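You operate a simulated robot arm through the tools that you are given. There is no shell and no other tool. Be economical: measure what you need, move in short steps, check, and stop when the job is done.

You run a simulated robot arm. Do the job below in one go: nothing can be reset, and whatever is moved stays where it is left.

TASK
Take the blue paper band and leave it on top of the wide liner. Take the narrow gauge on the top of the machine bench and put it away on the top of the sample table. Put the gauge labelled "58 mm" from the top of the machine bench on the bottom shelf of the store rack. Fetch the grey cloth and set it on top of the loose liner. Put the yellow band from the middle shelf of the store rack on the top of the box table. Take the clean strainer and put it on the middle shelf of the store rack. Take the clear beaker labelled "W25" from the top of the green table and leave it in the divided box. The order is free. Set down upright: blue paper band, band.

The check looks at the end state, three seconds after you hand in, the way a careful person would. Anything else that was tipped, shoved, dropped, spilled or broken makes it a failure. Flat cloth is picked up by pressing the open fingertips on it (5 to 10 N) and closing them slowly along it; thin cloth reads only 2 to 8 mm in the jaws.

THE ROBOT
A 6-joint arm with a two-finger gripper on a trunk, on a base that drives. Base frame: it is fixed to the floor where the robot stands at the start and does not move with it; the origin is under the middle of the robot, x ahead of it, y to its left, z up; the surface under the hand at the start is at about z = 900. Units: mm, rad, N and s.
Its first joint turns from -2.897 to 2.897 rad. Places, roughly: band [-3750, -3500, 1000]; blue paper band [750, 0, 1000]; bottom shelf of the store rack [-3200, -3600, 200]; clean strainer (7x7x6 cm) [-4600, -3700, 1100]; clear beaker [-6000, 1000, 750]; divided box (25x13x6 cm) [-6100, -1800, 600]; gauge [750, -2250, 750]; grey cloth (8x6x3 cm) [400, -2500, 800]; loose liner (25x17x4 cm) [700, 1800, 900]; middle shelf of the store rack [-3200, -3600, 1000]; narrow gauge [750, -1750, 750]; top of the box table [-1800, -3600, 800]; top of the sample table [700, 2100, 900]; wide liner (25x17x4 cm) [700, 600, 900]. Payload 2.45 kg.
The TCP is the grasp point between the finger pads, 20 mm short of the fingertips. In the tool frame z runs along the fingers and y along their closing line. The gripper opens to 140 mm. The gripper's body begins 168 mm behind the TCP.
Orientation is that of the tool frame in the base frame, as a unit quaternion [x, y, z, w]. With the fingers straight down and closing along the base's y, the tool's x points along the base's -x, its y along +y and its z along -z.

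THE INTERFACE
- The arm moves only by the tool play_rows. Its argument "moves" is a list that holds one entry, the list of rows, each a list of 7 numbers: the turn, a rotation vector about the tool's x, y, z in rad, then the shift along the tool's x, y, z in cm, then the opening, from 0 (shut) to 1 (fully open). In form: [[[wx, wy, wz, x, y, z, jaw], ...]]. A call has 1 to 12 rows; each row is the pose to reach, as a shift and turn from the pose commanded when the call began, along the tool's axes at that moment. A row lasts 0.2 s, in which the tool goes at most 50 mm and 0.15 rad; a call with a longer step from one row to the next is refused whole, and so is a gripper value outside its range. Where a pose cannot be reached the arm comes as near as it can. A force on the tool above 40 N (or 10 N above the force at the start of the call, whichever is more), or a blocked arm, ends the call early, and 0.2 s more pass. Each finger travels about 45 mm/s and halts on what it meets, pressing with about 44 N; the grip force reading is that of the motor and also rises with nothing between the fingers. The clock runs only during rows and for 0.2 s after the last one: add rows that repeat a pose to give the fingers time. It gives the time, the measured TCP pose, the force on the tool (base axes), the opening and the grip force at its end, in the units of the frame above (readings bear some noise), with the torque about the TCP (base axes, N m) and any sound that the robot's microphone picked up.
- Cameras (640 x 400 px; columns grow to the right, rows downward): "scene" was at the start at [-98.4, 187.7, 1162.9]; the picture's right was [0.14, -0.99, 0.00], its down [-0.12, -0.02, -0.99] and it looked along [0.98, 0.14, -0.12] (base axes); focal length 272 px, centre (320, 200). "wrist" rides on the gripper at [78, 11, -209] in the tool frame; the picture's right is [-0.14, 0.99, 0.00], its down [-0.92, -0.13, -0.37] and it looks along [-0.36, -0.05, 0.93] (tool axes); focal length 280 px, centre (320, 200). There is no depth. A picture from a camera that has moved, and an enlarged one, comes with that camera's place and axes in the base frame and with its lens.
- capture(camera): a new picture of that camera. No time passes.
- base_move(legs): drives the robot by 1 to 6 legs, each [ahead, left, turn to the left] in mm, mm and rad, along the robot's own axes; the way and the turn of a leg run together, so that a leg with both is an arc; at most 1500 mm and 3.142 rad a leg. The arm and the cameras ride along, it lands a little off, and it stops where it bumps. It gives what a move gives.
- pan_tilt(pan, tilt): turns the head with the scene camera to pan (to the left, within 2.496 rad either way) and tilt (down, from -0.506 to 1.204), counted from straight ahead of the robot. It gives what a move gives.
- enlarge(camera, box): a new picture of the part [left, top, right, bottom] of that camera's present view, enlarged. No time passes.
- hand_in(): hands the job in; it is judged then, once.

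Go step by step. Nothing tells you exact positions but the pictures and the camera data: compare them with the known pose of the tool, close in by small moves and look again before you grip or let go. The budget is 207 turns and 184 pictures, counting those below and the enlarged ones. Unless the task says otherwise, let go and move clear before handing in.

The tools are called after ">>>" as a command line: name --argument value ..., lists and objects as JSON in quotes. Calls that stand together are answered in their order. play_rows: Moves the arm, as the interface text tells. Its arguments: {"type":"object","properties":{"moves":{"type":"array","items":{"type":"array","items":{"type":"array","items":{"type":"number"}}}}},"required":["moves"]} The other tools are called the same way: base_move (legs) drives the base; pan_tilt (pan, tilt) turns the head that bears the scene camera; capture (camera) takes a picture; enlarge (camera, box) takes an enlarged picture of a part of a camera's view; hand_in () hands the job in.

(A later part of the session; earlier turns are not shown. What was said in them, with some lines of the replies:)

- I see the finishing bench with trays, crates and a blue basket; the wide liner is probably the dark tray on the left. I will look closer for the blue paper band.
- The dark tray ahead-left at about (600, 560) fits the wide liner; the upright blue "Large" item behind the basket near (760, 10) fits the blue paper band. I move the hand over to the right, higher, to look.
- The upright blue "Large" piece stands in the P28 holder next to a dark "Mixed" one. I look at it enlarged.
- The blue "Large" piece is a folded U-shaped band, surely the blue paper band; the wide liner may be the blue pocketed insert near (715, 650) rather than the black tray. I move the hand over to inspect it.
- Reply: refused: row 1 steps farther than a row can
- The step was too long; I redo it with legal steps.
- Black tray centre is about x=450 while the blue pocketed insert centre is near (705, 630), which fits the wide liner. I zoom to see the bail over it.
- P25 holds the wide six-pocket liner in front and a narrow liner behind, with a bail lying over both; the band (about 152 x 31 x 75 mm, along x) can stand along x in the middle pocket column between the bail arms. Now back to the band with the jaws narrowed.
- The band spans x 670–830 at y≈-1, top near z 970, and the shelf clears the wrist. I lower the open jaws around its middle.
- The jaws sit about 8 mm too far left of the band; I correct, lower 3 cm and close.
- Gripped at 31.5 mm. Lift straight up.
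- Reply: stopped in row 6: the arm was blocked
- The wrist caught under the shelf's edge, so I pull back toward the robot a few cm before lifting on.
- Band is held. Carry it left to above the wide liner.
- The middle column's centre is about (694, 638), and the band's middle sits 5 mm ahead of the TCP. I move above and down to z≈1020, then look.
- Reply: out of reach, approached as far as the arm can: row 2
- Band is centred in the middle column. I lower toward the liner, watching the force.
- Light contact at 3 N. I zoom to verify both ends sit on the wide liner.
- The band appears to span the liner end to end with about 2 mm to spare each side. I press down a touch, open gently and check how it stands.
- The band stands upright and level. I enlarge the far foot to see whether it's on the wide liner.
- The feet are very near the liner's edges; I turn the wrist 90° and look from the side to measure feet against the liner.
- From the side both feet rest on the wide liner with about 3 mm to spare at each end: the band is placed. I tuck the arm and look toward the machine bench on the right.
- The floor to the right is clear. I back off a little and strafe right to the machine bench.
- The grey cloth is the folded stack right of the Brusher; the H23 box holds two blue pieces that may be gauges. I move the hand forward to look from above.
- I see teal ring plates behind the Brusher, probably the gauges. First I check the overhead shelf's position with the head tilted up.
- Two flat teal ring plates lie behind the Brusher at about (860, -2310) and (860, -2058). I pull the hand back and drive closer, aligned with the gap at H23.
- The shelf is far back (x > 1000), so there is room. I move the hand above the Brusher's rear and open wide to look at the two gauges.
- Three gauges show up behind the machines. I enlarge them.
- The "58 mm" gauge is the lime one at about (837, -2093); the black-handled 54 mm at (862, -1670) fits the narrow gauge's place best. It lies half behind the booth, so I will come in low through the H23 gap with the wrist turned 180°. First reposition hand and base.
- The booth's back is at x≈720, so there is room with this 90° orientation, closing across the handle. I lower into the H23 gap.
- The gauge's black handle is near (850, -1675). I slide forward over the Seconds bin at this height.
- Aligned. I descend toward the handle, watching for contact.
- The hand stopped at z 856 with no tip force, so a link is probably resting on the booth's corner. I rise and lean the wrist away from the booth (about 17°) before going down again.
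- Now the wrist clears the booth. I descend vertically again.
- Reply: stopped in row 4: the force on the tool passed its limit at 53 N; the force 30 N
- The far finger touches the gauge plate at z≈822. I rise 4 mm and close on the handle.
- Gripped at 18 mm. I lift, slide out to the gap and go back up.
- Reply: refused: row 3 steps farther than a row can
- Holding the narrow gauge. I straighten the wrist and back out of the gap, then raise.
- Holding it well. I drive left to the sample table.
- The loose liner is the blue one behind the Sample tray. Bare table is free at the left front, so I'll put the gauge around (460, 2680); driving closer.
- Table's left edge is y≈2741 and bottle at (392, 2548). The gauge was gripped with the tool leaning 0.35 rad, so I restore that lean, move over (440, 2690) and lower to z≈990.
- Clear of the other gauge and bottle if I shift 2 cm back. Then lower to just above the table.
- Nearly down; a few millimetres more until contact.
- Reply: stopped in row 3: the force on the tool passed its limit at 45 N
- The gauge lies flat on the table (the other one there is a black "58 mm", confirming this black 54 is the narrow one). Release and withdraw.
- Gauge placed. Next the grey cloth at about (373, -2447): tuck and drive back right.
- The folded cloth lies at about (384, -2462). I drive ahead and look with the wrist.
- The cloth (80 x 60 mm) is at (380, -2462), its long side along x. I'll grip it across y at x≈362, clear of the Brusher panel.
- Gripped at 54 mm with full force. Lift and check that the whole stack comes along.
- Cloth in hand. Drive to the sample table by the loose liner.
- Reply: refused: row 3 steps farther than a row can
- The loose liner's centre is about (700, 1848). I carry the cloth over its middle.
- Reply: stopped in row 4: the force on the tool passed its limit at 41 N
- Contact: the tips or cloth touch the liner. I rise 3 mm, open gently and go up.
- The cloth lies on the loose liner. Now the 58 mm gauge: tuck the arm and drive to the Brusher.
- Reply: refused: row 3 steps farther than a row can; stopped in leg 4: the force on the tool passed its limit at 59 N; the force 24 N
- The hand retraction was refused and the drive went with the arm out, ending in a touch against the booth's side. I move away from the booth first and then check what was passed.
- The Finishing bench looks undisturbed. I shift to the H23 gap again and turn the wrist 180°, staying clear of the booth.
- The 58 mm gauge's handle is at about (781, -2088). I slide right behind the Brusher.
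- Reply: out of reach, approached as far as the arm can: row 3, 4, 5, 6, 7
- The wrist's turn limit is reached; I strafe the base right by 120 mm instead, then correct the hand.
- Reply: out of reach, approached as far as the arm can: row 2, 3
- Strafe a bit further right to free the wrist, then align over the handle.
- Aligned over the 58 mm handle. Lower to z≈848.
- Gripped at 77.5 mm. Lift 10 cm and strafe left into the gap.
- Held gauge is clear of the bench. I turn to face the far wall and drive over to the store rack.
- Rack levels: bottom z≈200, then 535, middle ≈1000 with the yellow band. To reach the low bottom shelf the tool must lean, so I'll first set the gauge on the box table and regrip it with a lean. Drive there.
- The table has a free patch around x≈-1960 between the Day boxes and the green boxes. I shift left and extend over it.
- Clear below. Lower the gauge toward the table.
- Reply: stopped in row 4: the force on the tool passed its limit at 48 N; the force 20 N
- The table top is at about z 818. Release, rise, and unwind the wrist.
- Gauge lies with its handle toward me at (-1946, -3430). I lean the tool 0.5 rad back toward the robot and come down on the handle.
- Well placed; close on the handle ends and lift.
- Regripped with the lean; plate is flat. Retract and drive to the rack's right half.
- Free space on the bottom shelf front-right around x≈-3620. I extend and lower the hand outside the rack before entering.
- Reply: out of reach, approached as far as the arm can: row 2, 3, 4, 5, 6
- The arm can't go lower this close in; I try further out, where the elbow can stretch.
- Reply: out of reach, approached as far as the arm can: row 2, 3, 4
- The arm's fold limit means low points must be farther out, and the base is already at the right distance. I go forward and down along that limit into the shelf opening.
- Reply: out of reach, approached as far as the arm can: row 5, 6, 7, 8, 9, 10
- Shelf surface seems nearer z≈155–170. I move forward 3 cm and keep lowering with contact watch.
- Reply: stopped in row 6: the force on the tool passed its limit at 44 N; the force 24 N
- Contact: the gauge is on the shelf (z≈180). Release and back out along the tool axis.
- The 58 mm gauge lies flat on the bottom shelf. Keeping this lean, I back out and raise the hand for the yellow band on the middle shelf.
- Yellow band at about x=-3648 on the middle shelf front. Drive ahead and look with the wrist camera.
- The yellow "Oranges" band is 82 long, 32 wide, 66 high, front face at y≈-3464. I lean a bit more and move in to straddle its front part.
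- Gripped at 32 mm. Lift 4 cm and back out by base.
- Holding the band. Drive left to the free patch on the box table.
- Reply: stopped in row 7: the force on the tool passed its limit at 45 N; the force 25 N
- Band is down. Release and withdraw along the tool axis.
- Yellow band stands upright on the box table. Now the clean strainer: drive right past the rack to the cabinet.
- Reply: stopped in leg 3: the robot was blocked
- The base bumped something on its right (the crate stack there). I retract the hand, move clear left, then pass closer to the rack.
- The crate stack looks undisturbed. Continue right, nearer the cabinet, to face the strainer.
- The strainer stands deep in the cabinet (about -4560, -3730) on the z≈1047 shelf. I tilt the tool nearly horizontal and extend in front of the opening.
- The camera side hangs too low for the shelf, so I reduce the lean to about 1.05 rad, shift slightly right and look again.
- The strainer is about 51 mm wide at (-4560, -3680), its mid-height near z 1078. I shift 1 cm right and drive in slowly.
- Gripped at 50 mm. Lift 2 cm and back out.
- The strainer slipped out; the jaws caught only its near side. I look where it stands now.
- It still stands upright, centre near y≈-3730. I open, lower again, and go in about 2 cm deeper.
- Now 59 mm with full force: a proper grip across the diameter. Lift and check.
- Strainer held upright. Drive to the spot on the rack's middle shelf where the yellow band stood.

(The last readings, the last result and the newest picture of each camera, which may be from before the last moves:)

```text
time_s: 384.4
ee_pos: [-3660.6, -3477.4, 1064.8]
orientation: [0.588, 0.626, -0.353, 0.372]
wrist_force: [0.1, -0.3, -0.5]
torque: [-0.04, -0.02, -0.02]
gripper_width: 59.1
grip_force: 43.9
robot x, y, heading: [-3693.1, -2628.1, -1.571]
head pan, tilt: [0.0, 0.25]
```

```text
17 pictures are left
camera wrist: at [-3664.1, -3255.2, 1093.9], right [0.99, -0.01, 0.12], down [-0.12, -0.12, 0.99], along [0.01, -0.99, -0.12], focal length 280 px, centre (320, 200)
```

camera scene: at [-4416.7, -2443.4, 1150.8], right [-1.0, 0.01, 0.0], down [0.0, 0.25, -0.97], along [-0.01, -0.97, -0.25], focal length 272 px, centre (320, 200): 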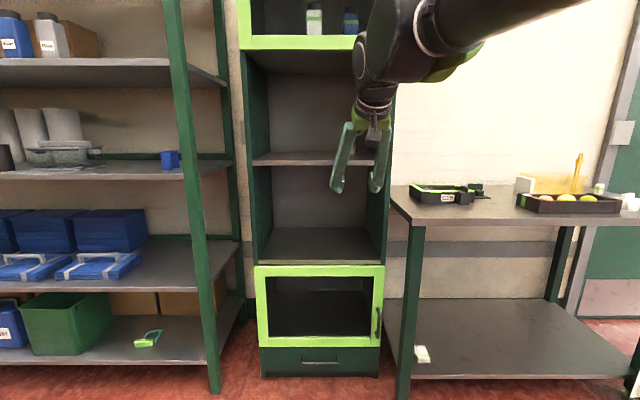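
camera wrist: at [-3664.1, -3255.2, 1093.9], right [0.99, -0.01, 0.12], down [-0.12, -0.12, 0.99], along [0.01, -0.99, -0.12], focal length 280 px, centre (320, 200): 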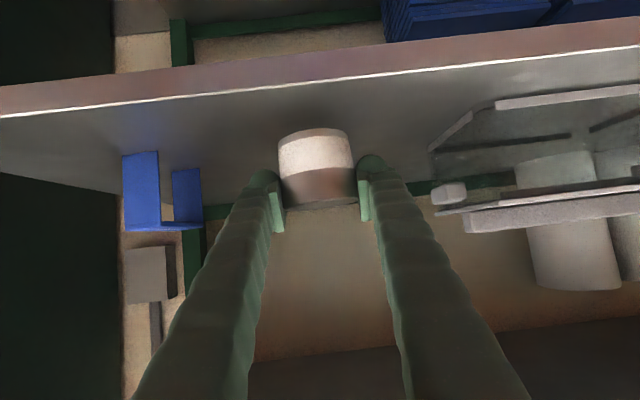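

Now lower slowly until it touches the shelf.

>>> play_rows --moves '[[[0, 0, 0, 0.5, 0, 0.3, 0.2], [0, 0, 0, 0.87, 0, 0.5, 0.2], [0, 0, 0, 1.13, 0, 0.65, 0.2], [0, 0, 0, 1.39, 0, 0.8, 0.2], [0, 0, 0, 1.65, 0, 0.95, 0.2], [0, 0, 0, 1.9, 0, 1.1, 0.2], [0, 0, 0, 2.17, 0, 1.25, 0.2], [0, 0, 0, 2.43, 0, 1.4, 0.2], [0, 0, 0, 2.7, 0, 1.55, 0.2]]]'

```text
time_s: 386.1
ee_pos: [-3663.3, -3478.8, 1042.2]
orientation: [0.588, 0.624, -0.355, 0.373]
wrist_force: [-0.7, 0.4, 15.1]
torque: [0.12, -0.37, 0.02]
gripper_width: 59.0
grip_force: 43.9
robot x, y, heading: [-3695.0, -2628.2, -1.565]
head pan, tilt: [0.0, 0.25]
stopped in row 8: the force on the tool passed its limit at 40 N (the readings are from after the stop); the commanded pose is now the measured one
```

Contact. Open and back straight out by base.

>>> play_rows --moves '[[[0, 0, 0, -0.1, 0, -0.05, 0.3], [0, 0, 0, -0.1, 0, -0.05, 0.45], [0, 0, 0, -0.1, 0, -0.05, 0.55], [0, 0, 0, -0.1, 0, -0.05, 0.62], [0, 0, 0, -0.1, 0, -0.05, 0.62]]]'

>>> base_move --legs '[[-250, 0, 0]]'

>>> capture --camera "wrist"

```text
time_s: 387.3
ee_pos: [-3663.5, -3479.4, 1042.0]
orientation: [0.588, 0.625, -0.354, 0.372]
wrist_force: [0.2, -0.4, 1.7]
torque: [0.03, -0.01, 0.04]
gripper_width: 86.7
grip_force: 0.1
robot x, y, heading: [-3692.9, -2629.4, -1.566]
head pan, tilt: [0.0, 0.25]
```

```text
time_s: 389.1
ee_pos: [-3662.5, -3227.3, 1042.7]
orientation: [0.588, 0.624, -0.355, 0.372]
wrist_force: [0.0, 0.1, -0.4]
torque: [0.01, 0.01, 0.04]
gripper_width: 86.8
grip_force: 0.0
robot x, y, heading: [-3696.1, -2378.0, -1.564]
head pan, tilt: [0.0, 0.25]
```

```text
16 pictures are left
camera wrist: at [-3665.2, -3006.4, 1071.6], right [0.99, -0.01, 0.12], down [-0.12, -0.12, 0.99], along [0.01, -0.99, -0.12], focal length 280 px, centre (320, 200)
```

wrist: 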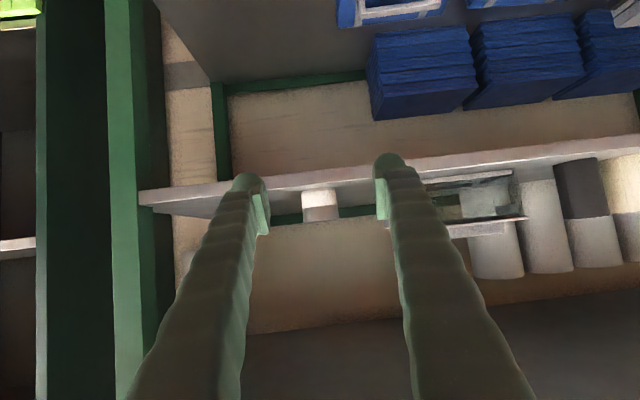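

The strainer stands on the middle shelf. Last is the beaker: tuck the arm upright and look toward the far side (-x).

>>> play_rows --moves '[[[0, 0.12, 0, 1.2, 0, -4.4, 0.6], [0, 0.24, 0, 2.4, 0, -8.8, 0.6], [0, 0.36, 0, 3.7, 0, -13.2, 0.6], [0, 0.48, 0, 5, 0, -17.6, 0.6], [0, 0.6, 0, 6.2, 0, -22, 0.6], [0, 0.72, 0, 7.5, 0, -26.4, 0.6], [0, 0.84, 0, 8.8, 0, -30.8, 0.6], [0, 0.95, 0, 10, 0, -35.2, 0.6], [0, 1.05, 0, 11.3, 0, -39.6, 0.6]]]'

>>> base_move --legs '[[0, 0, -1.57]]'

>>> pan_tilt --pan -0.1 --tilt 0.2

>>> capture --camera "scene"

```text
time_s: 391.1
ee_pos: [-3686.0, -2826.7, 1129.4]
orientation: [0.686, 0.728, -0.012, 0.008]
wrist_force: [-0.1, 0.8, 0.3]
torque: [0.03, 0.0, -0.02]
gripper_width: 83.7
grip_force: 0.1
robot x, y, heading: [-3696.6, -2380.9, -1.566]
head pan, tilt: [0.0, 0.25]
```

```text
time_s: 395.4
ee_pos: [-4142.6, -2383.0, 1129.8]
orientation: [1.0, 0.022, -0.015, -0.002]
wrist_force: [0.2, -0.2, -0.4]
torque: [-0.02, -0.05, 0.02]
gripper_width: 84.0
grip_force: 0.0
robot x, y, heading: [-3695.8, -2379.6, 3.131]
head pan, tilt: [0.0, 0.25]
```

```text
time_s: 396.1
ee_pos: [-4142.6, -2382.6, 1129.3]
orientation: [1.0, 0.022, -0.014, -0.003]
wrist_force: [-0.7, 0.0, -0.7]
torque: [0.0, 0.03, -0.01]
gripper_width: 84.2
grip_force: 0.1
robot x, y, heading: [-3697.8, -2380.1, 3.128]
head pan, tilt: [-0.099, 0.201]
```

```text
15 pictures are left
camera scene: at [-3600.5, -2546.9, 1155.3], right [0.11, 0.99, 0.0], down [0.2, -0.02, -0.98], along [-0.97, 0.11, -0.2], focal length 272 px, centre (320, 200)
```

scene: 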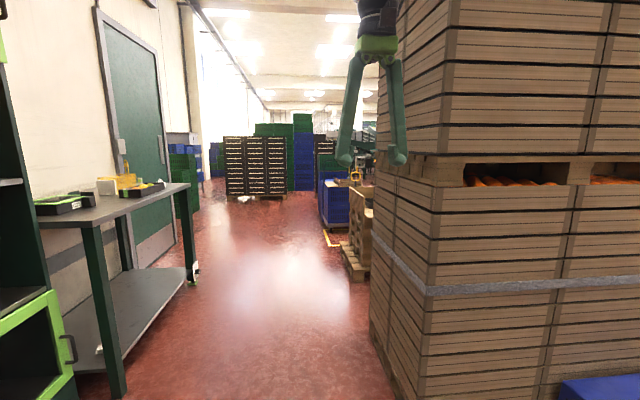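

A wide aisle runs along y≈-2650 past the crate stack. I drive along it and then look toward +y for the green table.

>>> base_move --legs '[[0, 290, 0], [1450, 0, 0], [230, 0, 0], [0, 0, -1.57]]'

>>> pan_tilt --pan 0.0 --tilt 0.2

>>> capture --camera "scene"

```text
time_s: 410.0
ee_pos: [-5369.7, -2209.8, 1129.7]
orientation: [0.721, -0.693, -0.009, -0.012]
wrist_force: [-0.2, -0.2, 0.9]
torque: [-0.02, 0.02, -0.01]
gripper_width: 84.1
grip_force: 0.0
robot x, y, heading: [-5367.1, -2660.4, 1.552]
head pan, tilt: [-0.099, 0.201]
```

```text
time_s: 410.7
ee_pos: [-5370.1, -2211.4, 1130.6]
orientation: [0.72, -0.693, -0.009, -0.012]
wrist_force: [0.3, -0.3, 0.2]
torque: [-0.01, -0.03, -0.02]
gripper_width: 84.1
grip_force: 0.1
robot x, y, heading: [-5373.3, -2657.3, 1.557]
head pan, tilt: [0.0, 0.201]
```

```text
14 pictures are left
camera scene: at [-5544.9, -2751.4, 1155.3], right [1.0, -0.01, 0.0], down [0.0, -0.2, -0.98], along [0.01, 0.98, -0.2], focal length 272 px, centre (320, 200)
```

scene: 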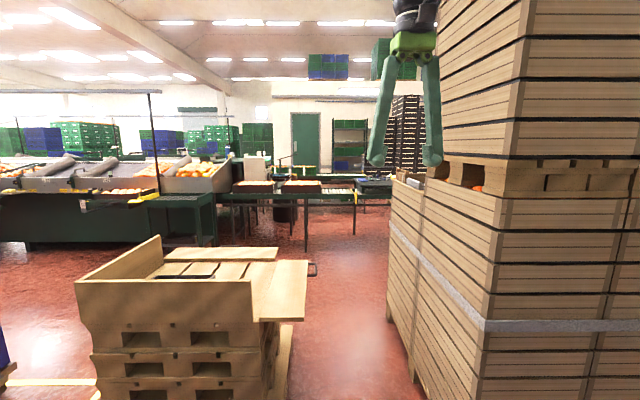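

The pallet bin to the left-front holds the divided box; the green table lies straight ahead around (-6000, 1000). I enlarge that area before driving through the gap.

>>> enlarge --camera "scene" --box '[140, 130, 400, 260]'

>>> enlarge --camera "scene" --box '[70, 220, 330, 360]'

```text
2.46 times, centred on (270, 195) of scene
camera zoom: at [-5544.9, -2751.4, 1155.3], right [1.0, -0.01, 0.0], down [0.0, -0.2, -0.98], along [0.01, 0.98, -0.2], focal length 671 px, centre (443, 212)
```

zoom: 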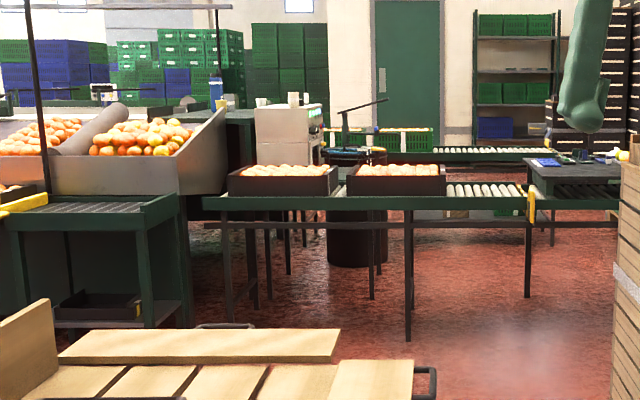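

```text
2.46 times, centred on (200, 290) of scene
camera zoom: at [-5544.9, -2751.4, 1155.3], right [1.0, -0.01, 0.0], down [0.0, -0.2, -0.98], along [0.01, 0.98, -0.2], focal length 671 px, centre (615, -22)
```

zoom: 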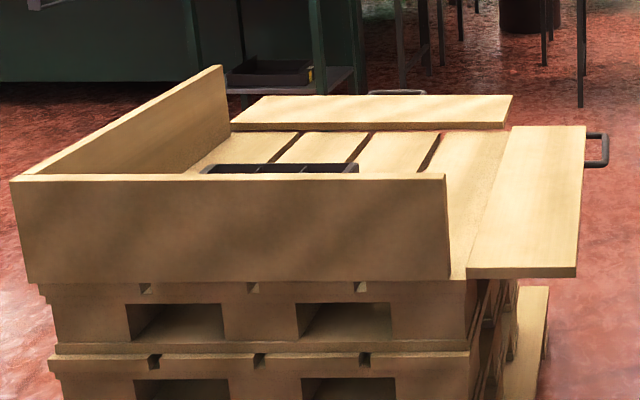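

The divided box is the dark box at about (-6095, -1710). I drive through the gap toward the conveyor and look for the green table.

>>> base_move --legs '[[0, 0, 0.014], [1000, 15, 0], [900, 0, 0]]'

>>> pan_tilt --pan 0.1 --tilt 0.2

>>> capture --camera "scene"

```text
time_s: 414.1
ee_pos: [-5374.0, -1674.7, 1129.7]
orientation: [0.717, -0.697, -0.01, -0.013]
wrist_force: [0.6, -0.2, 0.5]
torque: [-0.01, 0.0, -0.01]
gripper_width: 83.9
grip_force: 0.0
robot x, y, heading: [-5377.3, -2124.0, 1.543]
head pan, tilt: [0.0, 0.201]
stopped in leg 2: the robot was blocked; the commanded pose is now the measured one
```

```text
time_s: 414.8
ee_pos: [-5372.5, -1674.4, 1130.5]
orientation: [0.716, -0.698, -0.01, -0.013]
wrist_force: [0.4, -0.6, 0.0]
torque: [0.01, 0.02, 0.0]
gripper_width: 83.9
grip_force: 0.1
robot x, y, heading: [-5376.0, -2123.0, 1.545]
head pan, tilt: [0.099, 0.201]
```

```text
11 pictures are left
camera scene: at [-5563.6, -2214.7, 1155.3], right [1.0, 0.07, 0.0], down [0.01, -0.2, -0.98], along [-0.07, 0.98, -0.2], focal length 272 px, centre (320, 200)
```

scene: 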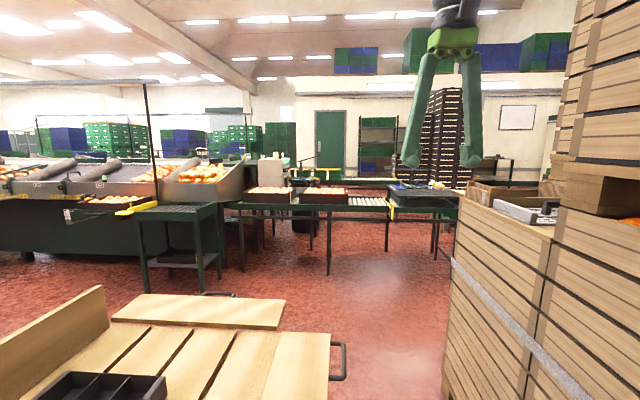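

The gap is too narrow for the base. I go back around the crate stack on its +x side and look north from there.

>>> base_move --legs '[[-530, 0, 0.026], [0, -1450, 0], [0, -400, 0], [1150, 0, 0]]'

>>> pan_tilt --pan 0.75 --tilt 0.2

>>> capture --camera "scene"

```text
time_s: 432.2
ee_pos: [-3527.4, -1057.3, 1129.0]
orientation: [0.722, -0.692, -0.01, -0.013]
wrist_force: [-0.1, 0.5, 0.0]
torque: [0.01, 0.0, 0.03]
gripper_width: 84.2
grip_force: 0.1
robot x, y, heading: [-3523.3, -1504.3, 1.563]
head pan, tilt: [0.099, 0.201]
```

```text
time_s: 433.3
ee_pos: [-3526.2, -1057.9, 1129.6]
orientation: [0.723, -0.691, -0.009, -0.013]
wrist_force: [0.6, 0.9, 0.5]
torque: [-0.01, -0.01, -0.01]
gripper_width: 83.9
grip_force: 0.0
robot x, y, heading: [-3519.5, -1505.3, 1.563]
head pan, tilt: [0.75, 0.201]
```

```text
10 pictures are left
camera scene: at [-3762.6, -1625.6, 1155.3], right [0.74, 0.68, 0.0], down [0.13, -0.15, -0.98], along [-0.66, 0.72, -0.2], focal length 272 px, centre (320, 200)
```

scene: 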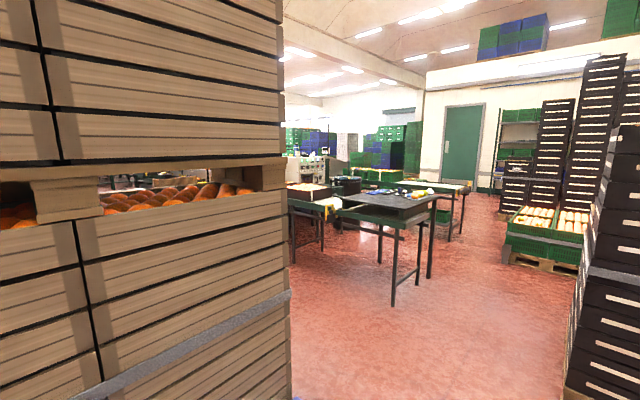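

There is open floor to the north, left of the black crates. I go there in an S-path and look west.

>>> base_move --legs '[[720, 0, 0.005], [0, 700, 0], [1100, 0, 0]]'

>>> pan_tilt --pan 1.1 --tilt 0.2

>>> capture --camera "scene"

```text
time_s: 439.8
ee_pos: [-4061.7, -320.8, 1129.8]
orientation: [0.742, -0.67, -0.01, -0.012]
wrist_force: [-0.7, 0.7, 0.0]
torque: [-0.01, 0.03, -0.01]
gripper_width: 83.8
grip_force: 0.0
robot x, y, heading: [-4035.2, -767.6, 1.621]
head pan, tilt: [0.75, 0.201]
stopped in leg 2: the robot was blocked; the commanded pose is now the measured one
```

```text
time_s: 440.6
ee_pos: [-4062.0, -319.0, 1129.1]
orientation: [0.742, -0.67, -0.009, -0.013]
wrist_force: [0.2, 0.4, -0.2]
torque: [-0.01, -0.03, 0.01]
gripper_width: 83.9
grip_force: 0.1
robot x, y, heading: [-4035.2, -767.2, 1.618]
head pan, tilt: [1.1, 0.201]
```

```text
9 pictures are left
camera scene: at [-4283.4, -926.2, 1155.3], right [0.41, 0.91, 0.0], down [0.18, -0.08, -0.98], along [-0.89, 0.4, -0.2], focal length 272 px, centre (320, 200)
```

scene: 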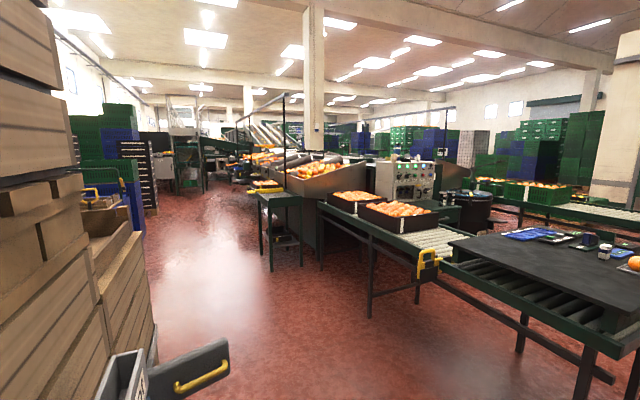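

>>> enlarge --camera "scene" --box '[360, 140, 640, 300]'

```text
2.29 times, centred on (500, 220) of scene
camera zoom: at [-4283.4, -926.2, 1155.3], right [0.41, 0.91, 0.0], down [0.18, -0.08, -0.98], along [-0.89, 0.4, -0.2], focal length 623 px, centre (-91, 154)
```

zoom: 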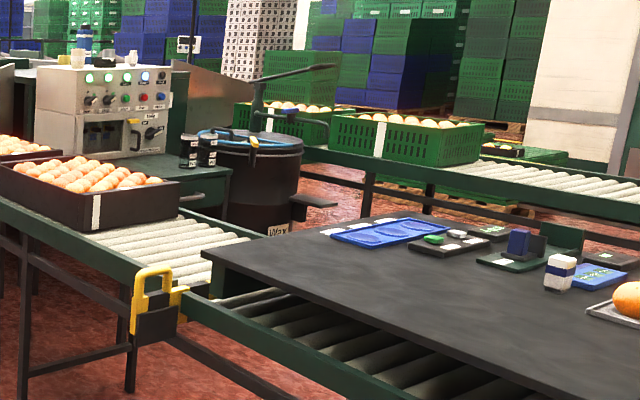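

The beakers stand on the green table behind the near conveyor, at roughly (-5950, 985). I can reach over the conveyor with a leaning tool, so I drive along the aisle in front of the conveyor.

>>> base_move --legs '[[0, -50, -0.05], [345, 0, 0], [0, 1000, 0], [0, 820, 0]]'

>>> pan_tilt --pan -0.05 --tilt 0.3

>>> capture --camera "scene"

```text
time_s: 452.1
ee_pos: [-5796.8, 21.8, 1129.1]
orientation: [0.726, -0.688, -0.009, -0.012]
wrist_force: [0.0, 0.0, 0.8]
torque: [0.01, 0.01, 0.01]
gripper_width: 84.0
grip_force: 0.2
robot x, y, heading: [-5787.4, -428.8, 1.57]
head pan, tilt: [1.1, 0.201]
```

```text
time_s: 453.5
ee_pos: [-5796.6, 21.8, 1129.9]
orientation: [0.725, -0.689, -0.01, -0.013]
wrist_force: [-0.1, 0.5, -0.4]
torque: [-0.01, -0.02, 0.02]
gripper_width: 83.9
grip_force: 0.1
robot x, y, heading: [-5790.5, -424.5, 1.567]
head pan, tilt: [-0.051, 0.3]
```

```text
7 pictures are left
camera scene: at [-5960.0, -522.1, 1146.0], right [1.0, -0.05, 0.0], down [-0.01, -0.3, -0.96], along [0.05, 0.95, -0.3], focal length 272 px, centre (320, 200)
```

scene: 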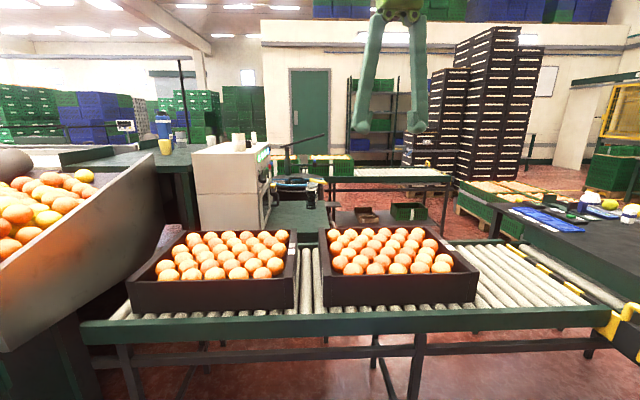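

>>> enlarge --camera "scene" --box '[240, 160, 350, 240]'

```text
5.00 times, centred on (295, 200) of scene
camera zoom: at [-5960.0, -522.1, 1146.0], right [1.0, -0.05, 0.0], down [-0.01, -0.3, -0.96], along [0.05, 0.95, -0.3], focal length 1363 px, centre (445, 200)
```

zoom: 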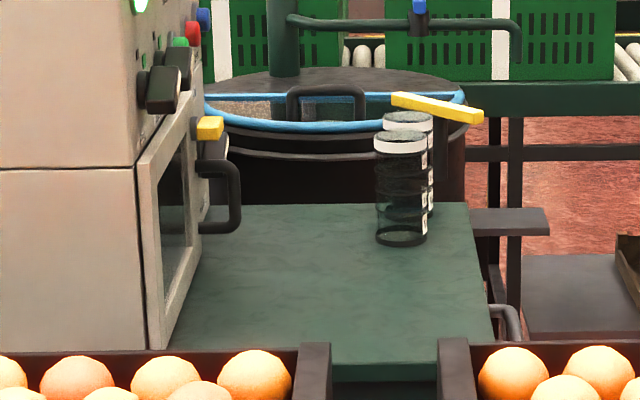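

Two beakers stand one behind the other at about (-5933, 967) and (-5922, 1070), table z≈630, labels facing +x. I shift right to read the labels in one enlarged view.

>>> base_move --legs '[[0, -1000, 0]]'

>>> pan_tilt --pan 0.575 --tilt 0.25

>>> enlarge --camera "scene" --box '[280, 165, 360, 225]'

```text
time_s: 458.6
ee_pos: [-4808.8, 27.8, 1129.9]
orientation: [0.729, -0.684, -0.01, -0.012]
wrist_force: [-0.4, -0.3, 1.5]
torque: [0.0, 0.01, 0.02]
gripper_width: 84.2
grip_force: 0.1
robot x, y, heading: [-4796.1, -421.0, 1.581]
head pan, tilt: [-0.051, 0.3]
```

```text
time_s: 459.6
ee_pos: [-4808.1, 26.9, 1130.1]
orientation: [0.729, -0.685, -0.009, -0.013]
wrist_force: [0.4, -0.1, 0.3]
torque: [0.03, -0.02, -0.03]
gripper_width: 83.8
grip_force: 0.0
robot x, y, heading: [-4798.6, -418.4, 1.583]
head pan, tilt: [0.574, 0.25]
```

```text
6.67 times, centred on (320, 195) of scene
camera zoom: at [-5021.1, -534.1, 1150.8], right [0.83, 0.55, 0.0], down [0.14, -0.21, -0.97], along [-0.53, 0.81, -0.25], focal length 1817 px, centre (320, 233)
```

zoom: 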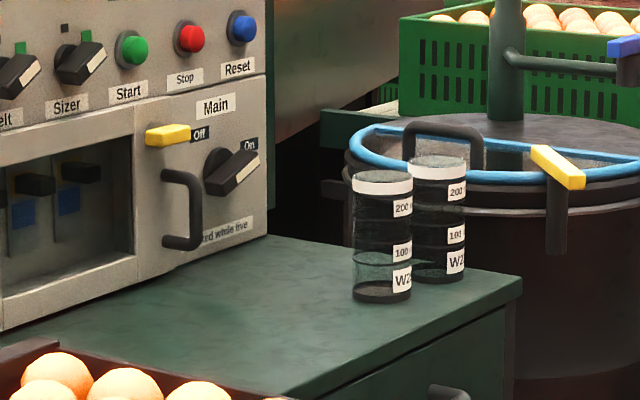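

Both labels are cut off at "W2…". I go around to the east end of the mat table for a more frontal look.

>>> base_move --legs '[[0, -700, -0.013], [700, 0, 0]]'

>>> pan_tilt --pan 1.077 --tilt 0.25

```text
time_s: 466.9
ee_pos: [-4106.4, 726.8, 1130.0]
orientation: [0.727, -0.686, -0.01, -0.013]
wrist_force: [-0.3, 0.2, 0.6]
torque: [0.01, 0.04, -0.03]
gripper_width: 84.1
grip_force: 0.1
robot x, y, heading: [-4097.0, 282.9, 1.577]
head pan, tilt: [0.574, 0.25]
```

```text
time_s: 467.8
ee_pos: [-4106.6, 726.8, 1129.5]
orientation: [0.727, -0.687, -0.009, -0.012]
wrist_force: [0.2, 0.2, -0.4]
torque: [0.0, 0.0, 0.0]
gripper_width: 84.0
grip_force: 0.0
robot x, y, heading: [-4099.6, 280.2, 1.573]
head pan, tilt: [1.077, 0.25]
```

>>> enlarge --camera "scene" --box '[292, 182, 348, 217]'

```text
11.43 times, centred on (320, 200) of scene
camera zoom: at [-4354.5, 132.3, 1150.8], right [0.47, 0.88, 0.0], down [0.22, -0.12, -0.97], along [-0.86, 0.46, -0.25], focal length 3115 px, centre (320, 206)
```

zoom: 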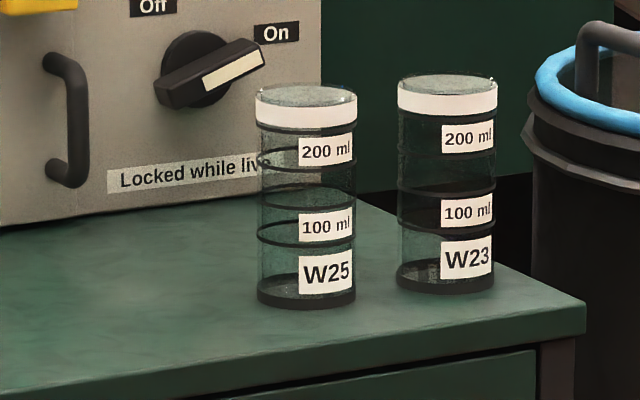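

The nearer beaker is W25, centre about (-5933, 969), z 633–752, 58 mm wide. I drive back in front of the conveyor opposite to it.

>>> base_move --legs '[[-700, 0, 0], [0, 1000, 0], [0, 830, 0]]'

```text
time_s: 480.6
ee_pos: [-5947.7, 13.7, 1129.9]
orientation: [0.725, -0.689, -0.01, -0.014]
wrist_force: [0.0, -0.3, 0.2]
torque: [0.02, 0.0, 0.04]
gripper_width: 83.8
grip_force: 0.1
robot x, y, heading: [-5940.2, -433.5, 1.57]
head pan, tilt: [1.077, 0.25]
```

>>> base_move --legs '[[90, 0, 0]]'

>>> play_rows --moves '[[[0, -0.1, 0, -4.6, -0.4, 0, 0.65], [0, -0.2, 0, -9.2, -0.8, 0, 0.7], [0, -0.3, 0, -13.8, -1.2, 0, 0.72], [0, -0.4, 0, -18.4, -1.6, 0, 0.72], [0, -0.5, 0, -23, -2, 0, 0.72], [0, -0.6, 0, -27.6, -2.4, 0, 0.72], [0, -0.7, 0, -32.2, -2.8, 0, 0.72], [0, -0.8, 0, -36.8, -3.2, 0, 0.72], [0, -0.9, 0, -41.4, -3.4, 0, 0.72], [0, -0.95, 0, -46, -3.6, 0, 0.72], [0, -0.95, 0, -50.6, -3.9, 0, 0.72], [0, -0.95, 0, -55.2, -4.2, 0, 0.72]]]'

```text
time_s: 481.7
ee_pos: [-5947.8, 103.0, 1130.5]
orientation: [0.725, -0.689, -0.01, -0.014]
wrist_force: [0.7, -0.5, -0.3]
torque: [-0.02, 0.02, -0.02]
gripper_width: 84.0
grip_force: 0.1
robot x, y, heading: [-5940.6, -346.2, 1.569]
head pan, tilt: [1.077, 0.25]
```

```text
time_s: 484.3
ee_pos: [-5931.8, 655.9, 1145.7]
orientation: [0.64, -0.607, -0.339, -0.327]
wrist_force: [0.1, -0.3, 0.2]
torque: [0.01, 0.01, 0.0]
gripper_width: 100.8
grip_force: 0.1
robot x, y, heading: [-5938.9, -342.1, 1.563]
head pan, tilt: [1.077, 0.25]
```

The leaning hand is over the conveyor. Forward beyond the crates and then down to a pre-grasp point in front of W25.

>>> play_rows --moves '[[[0, 0, 0, -0.72, -0.2, 4.68, 0.72], [0, 0, 0, -1.45, -0.4, 9.36, 0.72], [0, 0, 0, -2.17, -0.6, 14.05, 0.72], [0, 0, 0, -2.9, -0.8, 18.7, 0.72], [0, 0, 0, -3.62, -0.98, 23.4, 0.72], [0, 0, 0, 0.4, -0.9, 26.2, 0.72], [0, 0, 0, 4.4, -0.9, 29.1, 0.72], [0, 0, 0, 8.4, -0.85, 31.9, 0.72], [0, 0, 0, 12.4, -0.8, 34.8, 0.72], [0, 0, 0, 16.4, -0.75, 37.6, 0.72], [0, 0, 0, 20.4, -0.7, 40.4, 0.72], [0, 0, 0, 24.4, -0.7, 43.2, 0.72]]]'

>>> capture --camera "wrist"

```text
time_s: 486.9
ee_pos: [-5934.6, 879.9, 702.5]
orientation: [0.64, -0.607, -0.34, -0.326]
wrist_force: [-1.2, 1.2, -0.2]
torque: [0.04, -0.02, 0.01]
gripper_width: 100.9
grip_force: 0.0
robot x, y, heading: [-5938.2, -342.6, 1.574]
head pan, tilt: [1.077, 0.25]
```

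```text
3 pictures are left
camera wrist: at [-5935.3, 663.6, 752.9], right [-0.99, 0.03, 0.11], down [0.11, 0.21, 0.97], along [0.0, 0.98, -0.21], focal length 280 px, centre (320, 200)
```

wrist: 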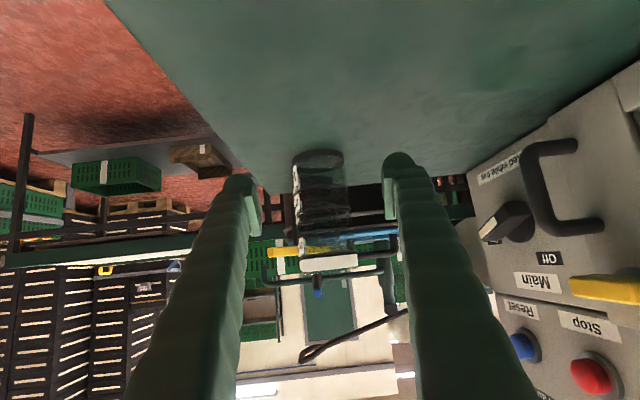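

W25 is centred between the jaws. Advance 9 cm and close.

>>> play_rows --moves '[[[0, 0, 0, -1.6, -0.15, 2.7, 0.72], [0, 0, 0, -3.1, -0.3, 5.4, 0.72], [0, 0, 0, -4.52, -0.45, 8.03, 0.72], [0, 0, 0, -4.52, -0.45, 8.03, 0.65], [0, 0, 0, -4.52, -0.45, 8.03, 0.55], [0, 0, 0, -4.52, -0.45, 8.03, 0.47], [0, 0, 0, -4.52, -0.45, 8.03, 0.4], [0, 0, 0, -4.52, -0.45, 8.03, 0.3], [0, 0, 0, -4.52, -0.45, 8.03, 0.25], [0, 0, 0, -4.52, -0.45, 8.03, 0.25]]]'

```text
time_s: 489.1
ee_pos: [-5934.1, 971.7, 695.5]
orientation: [0.64, -0.607, -0.339, -0.327]
wrist_force: [0.0, 0.1, 0.1]
torque: [0.04, -0.02, -0.01]
gripper_width: 57.2
grip_force: 44.1
robot x, y, heading: [-5945.7, -346.2, 1.57]
head pan, tilt: [1.077, 0.25]
```

Gripped at 57 mm, full force. Lift straight up, then back over the conveyor.

>>> play_rows --moves '[[[0, 0, 0, -0.8, 0, -0.55, 0.25], [0, 0, 0, -3.3, 0, -2.2, 0.25], [0, 0, 0, -7, -0.05, -4.7, 0.25], [0, 0, 0, -10.8, -0.1, -7.2, 0.25], [0, 0, 0, -14.5, -0.1, -9.7, 0.25], [0, 0, 0, -18.2, -0.15, -12.2, 0.25], [0, 0, 0, -22, -0.2, -14.7, 0.25], [0, 0, 0, -23.2, 0, -18.5, 0.25], [0, 0, 0, -20.7, 0.25, -22.3, 0.25], [0, 0, 0, -18.2, 0.5, -26.1, 0.25], [0, 0, 0, -15.7, 0.7, -29.9, 0.25], [0, 0, 0, -13.2, 0.9, -33.7, 0.25]]]'

>>> play_rows --moves '[[[0, 0, 0, 2.5, 0.2, -3.8, 0.25], [0, 0, 0, 5, 0.4, -7.6, 0.25], [0, 0, 0, 7.5, 0.6, -11.4, 0.25], [0, 0, 0, 10, 0.8, -15.2, 0.25], [0, 0, 0, 12.5, 1, -19, 0.25], [0, 0, 0, 15, 1.2, -22.8, 0.25], [0, 0, 0, 17.5, 1.4, -26.6, 0.25]]]'

```text
time_s: 491.7
ee_pos: [-5934.6, 766.2, 992.9]
orientation: [0.64, -0.607, -0.339, -0.327]
wrist_force: [-0.4, 0.4, -1.3]
torque: [0.0, 0.01, 0.02]
gripper_width: 57.6
grip_force: 43.7
robot x, y, heading: [-5939.2, -342.5, 1.573]
head pan, tilt: [1.077, 0.25]
```

```text
time_s: 493.3
ee_pos: [-5933.7, 446.8, 995.9]
orientation: [0.641, -0.606, -0.34, -0.326]
wrist_force: [-0.3, 0.1, -0.7]
torque: [-0.04, 0.0, -0.02]
gripper_width: 57.4
grip_force: 43.8
robot x, y, heading: [-5941.8, -342.1, 1.57]
head pan, tilt: [1.077, 0.25]
```

Holding W25 above the conveyor. The divided box can be reached from this aisle facing the other way: retract, back off, turn right about.

>>> play_rows --moves '[[[0, 0, 0, 2.5, 0.2, -3.8, 0.25], [0, 0, 0, 5, 0.4, -7.6, 0.25], [0, 0, 0, 7.5, 0.6, -11.4, 0.25], [0, 0, 0, 10, 0.8, -15.2, 0.25]]]'

>>> base_move --legs '[[-170, 0, 0], [0, 0, -1.571], [0, 0, -1.571]]'

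```text
time_s: 494.3
ee_pos: [-5932.7, 265.7, 997.5]
orientation: [0.641, -0.606, -0.339, -0.326]
wrist_force: [0.2, 1.3, -0.3]
torque: [-0.07, 0.0, 0.0]
gripper_width: 57.2
grip_force: 43.8
robot x, y, heading: [-5939.9, -344.5, 1.571]
head pan, tilt: [1.077, 0.25]
```

```text
time_s: 503.4
ee_pos: [-5945.1, -1122.4, 997.4]
orientation: [0.605, 0.642, -0.326, 0.34]
wrist_force: [0.1, 0.4, -0.6]
torque: [-0.02, -0.01, -0.04]
gripper_width: 57.3
grip_force: 44.3
robot x, y, heading: [-5939.6, -511.4, -1.569]
head pan, tilt: [1.077, 0.25]
```

Now facing the pallet bin. I move closer, in line with the divided box, and take a wrist picture.

>>> base_move --legs '[[300, -155, 0]]'

>>> capture --camera "wrist"

```text
time_s: 505.6
ee_pos: [-6097.4, -1424.6, 997.3]
orientation: [0.605, 0.642, -0.325, 0.341]
wrist_force: [0.0, 0.0, -0.8]
torque: [-0.01, 0.01, 0.03]
gripper_width: 57.3
grip_force: 44.2
robot x, y, heading: [-6088.9, -817.6, -1.568]
head pan, tilt: [1.077, 0.25]
```

```text
2 pictures are left
camera wrist: at [-6099.2, -1206.5, 1048.2], right [0.99, -0.02, 0.11], down [-0.11, -0.21, 0.97], along [0.0, -0.98, -0.21], focal length 280 px, centre (320, 200)
```

wrist: 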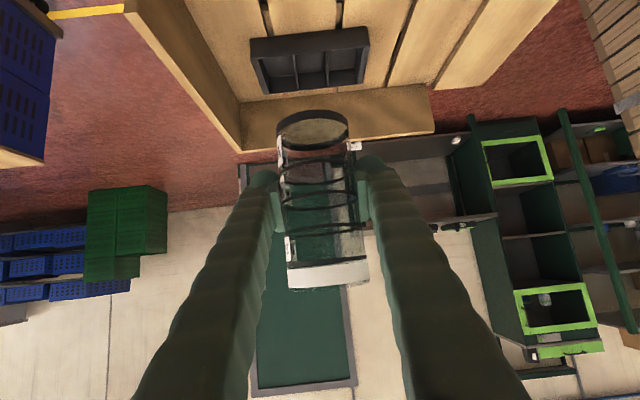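

>>> enlarge --camera "wrist" --box '[235, 10, 385, 104]'

```text
4.26 times, centred on (310, 57) of wrist
camera zoom: at [-6099.2, -1206.5, 1048.2], right [0.99, -0.02, 0.11], down [-0.11, -0.21, 0.97], along [0.0, -0.98, -0.21], focal length 1193 px, centre (363, 808)
```

zoom: 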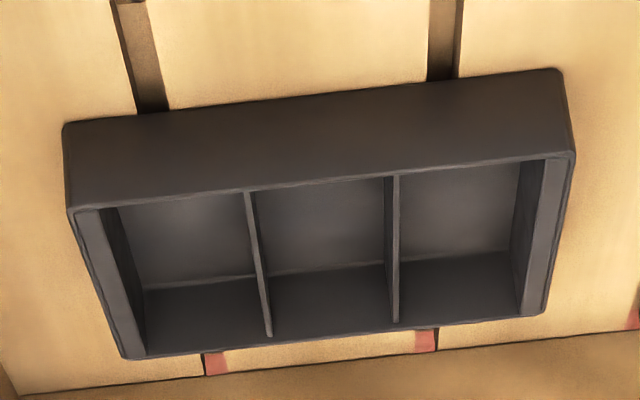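

The divided box: rim z≈622, middle compartment centre (-6087, -1783), about 70 mm wide. The fingers would strike the dividers at the present low grip, so I first set the beaker on the flat board in front of the box and regrip it higher.

>>> play_rows --moves '[[[0, 0, 0, 0.74, -0.12, 4.8, 0.25], [0, 0, 0, 1.47, -0.24, 9.6, 0.25], [0, 0, 0, 2.2, -0.36, 14.4, 0.25], [0, 0, 0, 2.95, -0.48, 19.2, 0.25], [0, 0, 0, 3.7, -0.6, 24, 0.25], [0, 0, 0, 4.42, -0.73, 28.8, 0.25], [0, 0, 0, 7.8, -0.71, 31, 0.25], [0, 0, 0, 11.2, -0.69, 33.2, 0.25], [0, 0, 0, 14.6, -0.67, 35.4, 0.25], [0, 0, 0, 16.5, -0.65, 36.7, 0.25]]]'

```text
time_s: 507.8
ee_pos: [-6094.4, -1637.2, 656.2]
orientation: [0.605, 0.642, -0.325, 0.341]
wrist_force: [0.3, -0.6, -1.6]
torque: [-0.01, 0.0, -0.02]
gripper_width: 57.0
grip_force: 44.2
robot x, y, heading: [-6088.9, -815.4, -1.566]
head pan, tilt: [1.077, 0.25]
```

>>> play_rows --moves '[[[0, 0, 0, 0.83, 0, 0.56, 0.25], [0, 0, 0, 1.25, 0, 0.83, 0.25], [0, 0, 0, 1.5, 0, 1.0, 0.25], [0, 0, 0, 1.75, 0, 1.17, 0.25], [0, 0, 0, 2.0, 0, 1.33, 0.25], [0, 0, 0, 2.24, 0, 1.5, 0.25], [0, 0, 0, 2.49, 0, 1.67, 0.25], [0, 0, 0, 2.74, 0, 1.83, 0.25], [0, 0, 0, 2.99, 0, 2.0, 0.25], [0, 0, 0, 3.24, 0, 2.17, 0.25], [0, 0, 0, 3.49, 0, 2.33, 0.25], [0, 0, 0, 3.74, 0, 2.5, 0.25]]]'

```text
time_s: 509.0
ee_pos: [-6094.9, -1638.5, 635.4]
orientation: [0.604, 0.641, -0.327, 0.343]
wrist_force: [0.5, 5.7, 24.1]
torque: [0.88, 0.09, -0.02]
gripper_width: 57.5
grip_force: 44.2
robot x, y, heading: [-6092.3, -816.7, -1.566]
head pan, tilt: [1.077, 0.25]
stopped in row 5: the force on the tool passed its limit at 48 N (the readings are from after the stop); the commanded pose is now the measured one
```

Beaker is standing on the board (z≈573). Open, rise 3.5 cm, and regrip near its top.

>>> play_rows --moves '[[[0, 0, 0, -0.12, 0, -0.08, 0.25], [0, 0, 0, -0.12, 0, -0.08, 0.35], [0, 0, 0, -0.12, 0, -0.08, 0.45], [0, 0, 0, -0.12, 0, -0.08, 0.52], [0, 0, 0, -0.12, 0, -0.08, 0.52], [0, 0, 0, -1.5, 0, -1.0, 0.52], [0, 0, 0, -2.9, 0, -1.95, 0.52], [0, 0, 0, -2.9, 0, -1.95, 0.47], [0, 0, 0, -2.9, 0, -1.95, 0.4], [0, 0, 0, -2.9, 0, -1.95, 0.3], [0, 0, 0, -2.9, 0, -1.95, 0.25], [0, 0, 0, -2.9, 0, -1.95, 0.25]]]'

```text
time_s: 511.6
ee_pos: [-6094.1, -1638.7, 671.5]
orientation: [0.605, 0.64, -0.328, 0.341]
wrist_force: [0.0, 0.2, 3.1]
torque: [0.04, -0.03, -0.02]
gripper_width: 57.3
grip_force: 44.4
robot x, y, heading: [-6093.5, -819.0, -1.566]
head pan, tilt: [1.077, 0.25]
```

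Regripped at 57 mm near the top. Lift 10 cm and move over the middle compartment.

>>> play_rows --moves '[[[0, 0, 0, -0.8, 0, -0.55, 0.25], [0, 0, 0, -4, 0, -2.7, 0.25], [0, 0, 0, -8.3, 0, -5.56, 0.25], [0, 0, 0, -10.7, 0.07, -1.95, 0.25], [0, 0, 0, -13.1, 0.13, 1.7, 0.25], [0, 0, 0, -15.6, 0.2, 5.34, 0.25], [0, 0, 0, -15.6, 0.2, 5.34, 0.25]]]'

```text
refused: row 3 steps farther than a row can; nothing moved
```

>>> play_rows --moves '[[[0, 0, 0, -0.8, 0, -0.55, 0.25], [0, 0, 0, -3.3, 0, -2.2, 0.25], [0, 0, 0, -6.2, 0, -4.1, 0.25], [0, 0, 0, -8.3, 0, -5.56, 0.25], [0, 0, 0, -10.7, 0.07, -1.95, 0.25], [0, 0, 0, -13.1, 0.13, 1.7, 0.25], [0, 0, 0, -15.6, 0.2, 5.34, 0.25], [0, 0, 0, -15.6, 0.2, 5.34, 0.25]]]'

```text
time_s: 513.4
ee_pos: [-6084.4, -1769.0, 770.7]
orientation: [0.604, 0.642, -0.326, 0.342]
wrist_force: [-0.7, -0.4, -0.1]
torque: [0.01, -0.01, 0.0]
gripper_width: 57.1
grip_force: 44.2
robot x, y, heading: [-6088.7, -815.0, -1.566]
head pan, tilt: [1.077, 0.25]
```

Lower to just above the rim and use the last picture to check alignment.

>>> play_rows --moves '[[[0, 0, 0, 1.0, 0, 0.7, 0.25], [0, 0, 0, 2.08, 0, 1.39, 0.25], [0, 0, 0, 2.08, 0, 1.39, 0.25]]]'

>>> capture --camera "wrist"

```text
time_s: 514.2
ee_pos: [-6085.4, -1768.5, 745.8]
orientation: [0.605, 0.641, -0.327, 0.342]
wrist_force: [-0.1, -0.9, -1.3]
torque: [-0.02, 0.02, 0.04]
gripper_width: 57.3
grip_force: 44.3
robot x, y, heading: [-6091.8, -815.2, -1.572]
head pan, tilt: [1.077, 0.25]
```

```text
0 pictures are left
camera wrist: at [-6086.6, -1550.3, 795.2], right [0.99, -0.02, 0.11], down [-0.11, -0.21, 0.97], along [0.0, -0.98, -0.21], focal length 280 px, centre (320, 200)
```

wrist: 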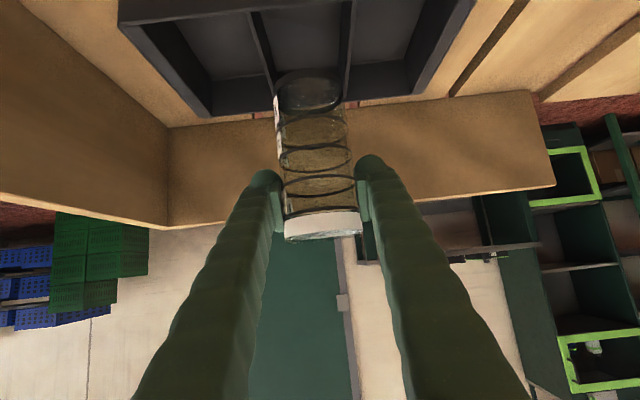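

The beaker's base is centred over the middle compartment (dividers at x≈-6118 and -6050). Lower gently until it touches the floor.

>>> play_rows --moves '[[[0, 0, 0, 0.83, 0.05, 0.56, 0.25], [0, 0, 0, 1.66, 0.05, 1.11, 0.25], [0, 0, 0, 2.49, 0.05, 1.67, 0.25], [0, 0, 0, 3.32, 0.05, 2.22, 0.25], [0, 0, 0, 4.15, 0.05, 2.78, 0.25], [0, 0, 0, 4.7, 0.05, 3.14, 0.25], [0, 0, 0, 5.0, 0.05, 3.34, 0.25], [0, 0, 0, 5.25, 0.05, 3.5, 0.25], [0, 0, 0, 5.5, 0.05, 3.67, 0.25], [0, 0, 0, 5.75, 0.05, 3.84, 0.25], [0, 0, 0, 6.0, 0.05, 4.0, 0.25], [0, 0, 0, 6.25, 0.05, 4.17, 0.25]]]'

```text
time_s: 516.7
ee_pos: [-6084.7, -1768.3, 675.2]
orientation: [0.604, 0.639, -0.33, 0.344]
wrist_force: [0.7, 4.8, 26.5]
torque: [0.82, 0.02, 0.02]
gripper_width: 57.4
grip_force: 44.2
robot x, y, heading: [-6092.8, -814.1, -1.563]
head pan, tilt: [1.077, 0.25]
stopped in row 12: the force on the tool passed its limit at 48 N (the readings are from after the stop); the commanded pose is now the measured one
```

It touched the floor at the expected height. Release, rise straight up, then withdraw.

>>> play_rows --moves '[[[0, 0, 0, -0.12, 0, -0.08, 0.25], [0, 0, 0, -0.12, 0, -0.08, 0.35], [0, 0, 0, -0.12, 0, -0.08, 0.45], [0, 0, 0, -0.12, 0, -0.08, 0.52], [0, 0, 0, -0.12, 0, -0.08, 0.55], [0, 0, 0, -1.8, 0, -1.2, 0.55], [0, 0, 0, -5, 0, -3.35, 0.55], [0, 0, 0, -8.7, 0, -5.8, 0.55], [0, 0, 0, -12.4, 0, -8.3, 0.55], [0, 0, 0, -16, 0, -10.7, 0.55]]]'

>>> play_rows --moves '[[[0, 0, 0, 2.5, 0, -3.8, 0.55], [0, 0, 0, 5, 0, -7.6, 0.55], [0, 0, 0, 7.5, 0, -11.4, 0.55], [0, 0, 0, 10, 0, -15.2, 0.55], [0, 0, 0, 12.5, 0, -19, 0.55]]]'

```text
time_s: 518.9
ee_pos: [-6083.8, -1769.4, 866.7]
orientation: [0.605, 0.64, -0.328, 0.342]
wrist_force: [0.2, 0.7, -0.1]
torque: [0.04, 0.0, -0.03]
gripper_width: 77.2
grip_force: 0.3
robot x, y, heading: [-6095.4, -819.1, -1.566]
head pan, tilt: [1.077, 0.25]
```

```text
time_s: 520.1
ee_pos: [-6096.2, -1541.1, 865.7]
orientation: [0.604, 0.64, -0.328, 0.343]
wrist_force: [0.5, -1.1, -0.4]
torque: [0.08, -0.03, 0.05]
gripper_width: 77.4
grip_force: 0.1
robot x, y, heading: [-6095.9, -816.0, -1.57]
head pan, tilt: [1.077, 0.25]
```

All seven items have been delivered and the hand is clear, so I hand the job in.

>>> hand_in

```text
The job is handed in.
```

I placed all seven items and handed the job in. I had no pictures left after releasing the last one, the W25 beaker, so its final state is unchecked.

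| Item | Where it is now | How sure I am |
|---|---|---|
| Blue paper band | Upright on the wide liner | Seen after release; about 3 mm to spare at each end of the liner |
| Narrow gauge | Flat on the sample table, left front | Seen after release. There were two 54 mm gauges; I took the black-handled one because it was closest to the position you gave |
| 58 mm gauge | Flat on the bottom shelf of the store rack | Seen after release |
| Grey cloth | On the loose liner | Seen after release |
| Yellow band | Upright on the box table | Seen after release |
| Clean strainer | On the middle shelf of the store rack | Seen after release; slipped once from the jaws but stayed upright |
| Clear beaker W25 | Middle compartment of the divided box | Lined up before lowering and touched the floor at the expected height |

These contacts could count against the job:
- **Booth:** I drove once with the arm still extended, and the hand pressed against the booth's left side with about 59 N. Pictures of the Finishing bench and the booth afterwards showed nothing out of place.
- **Shelf:** the wrist caught under the shelf above the Finishing bench when I lifted the blue band; nothing on the shelf appeared to move.
- **Base bumps:** the base was blocked three times:
    - **At the wooden crate stack:** it looked undisturbed afterwards.
    - **Between the pallet and that stack:** I couldn't tell whether anything moved.
    - **Beside the stack, against something unseen (possibly a blue crate on the floor):** I couldn't tell whether it moved.
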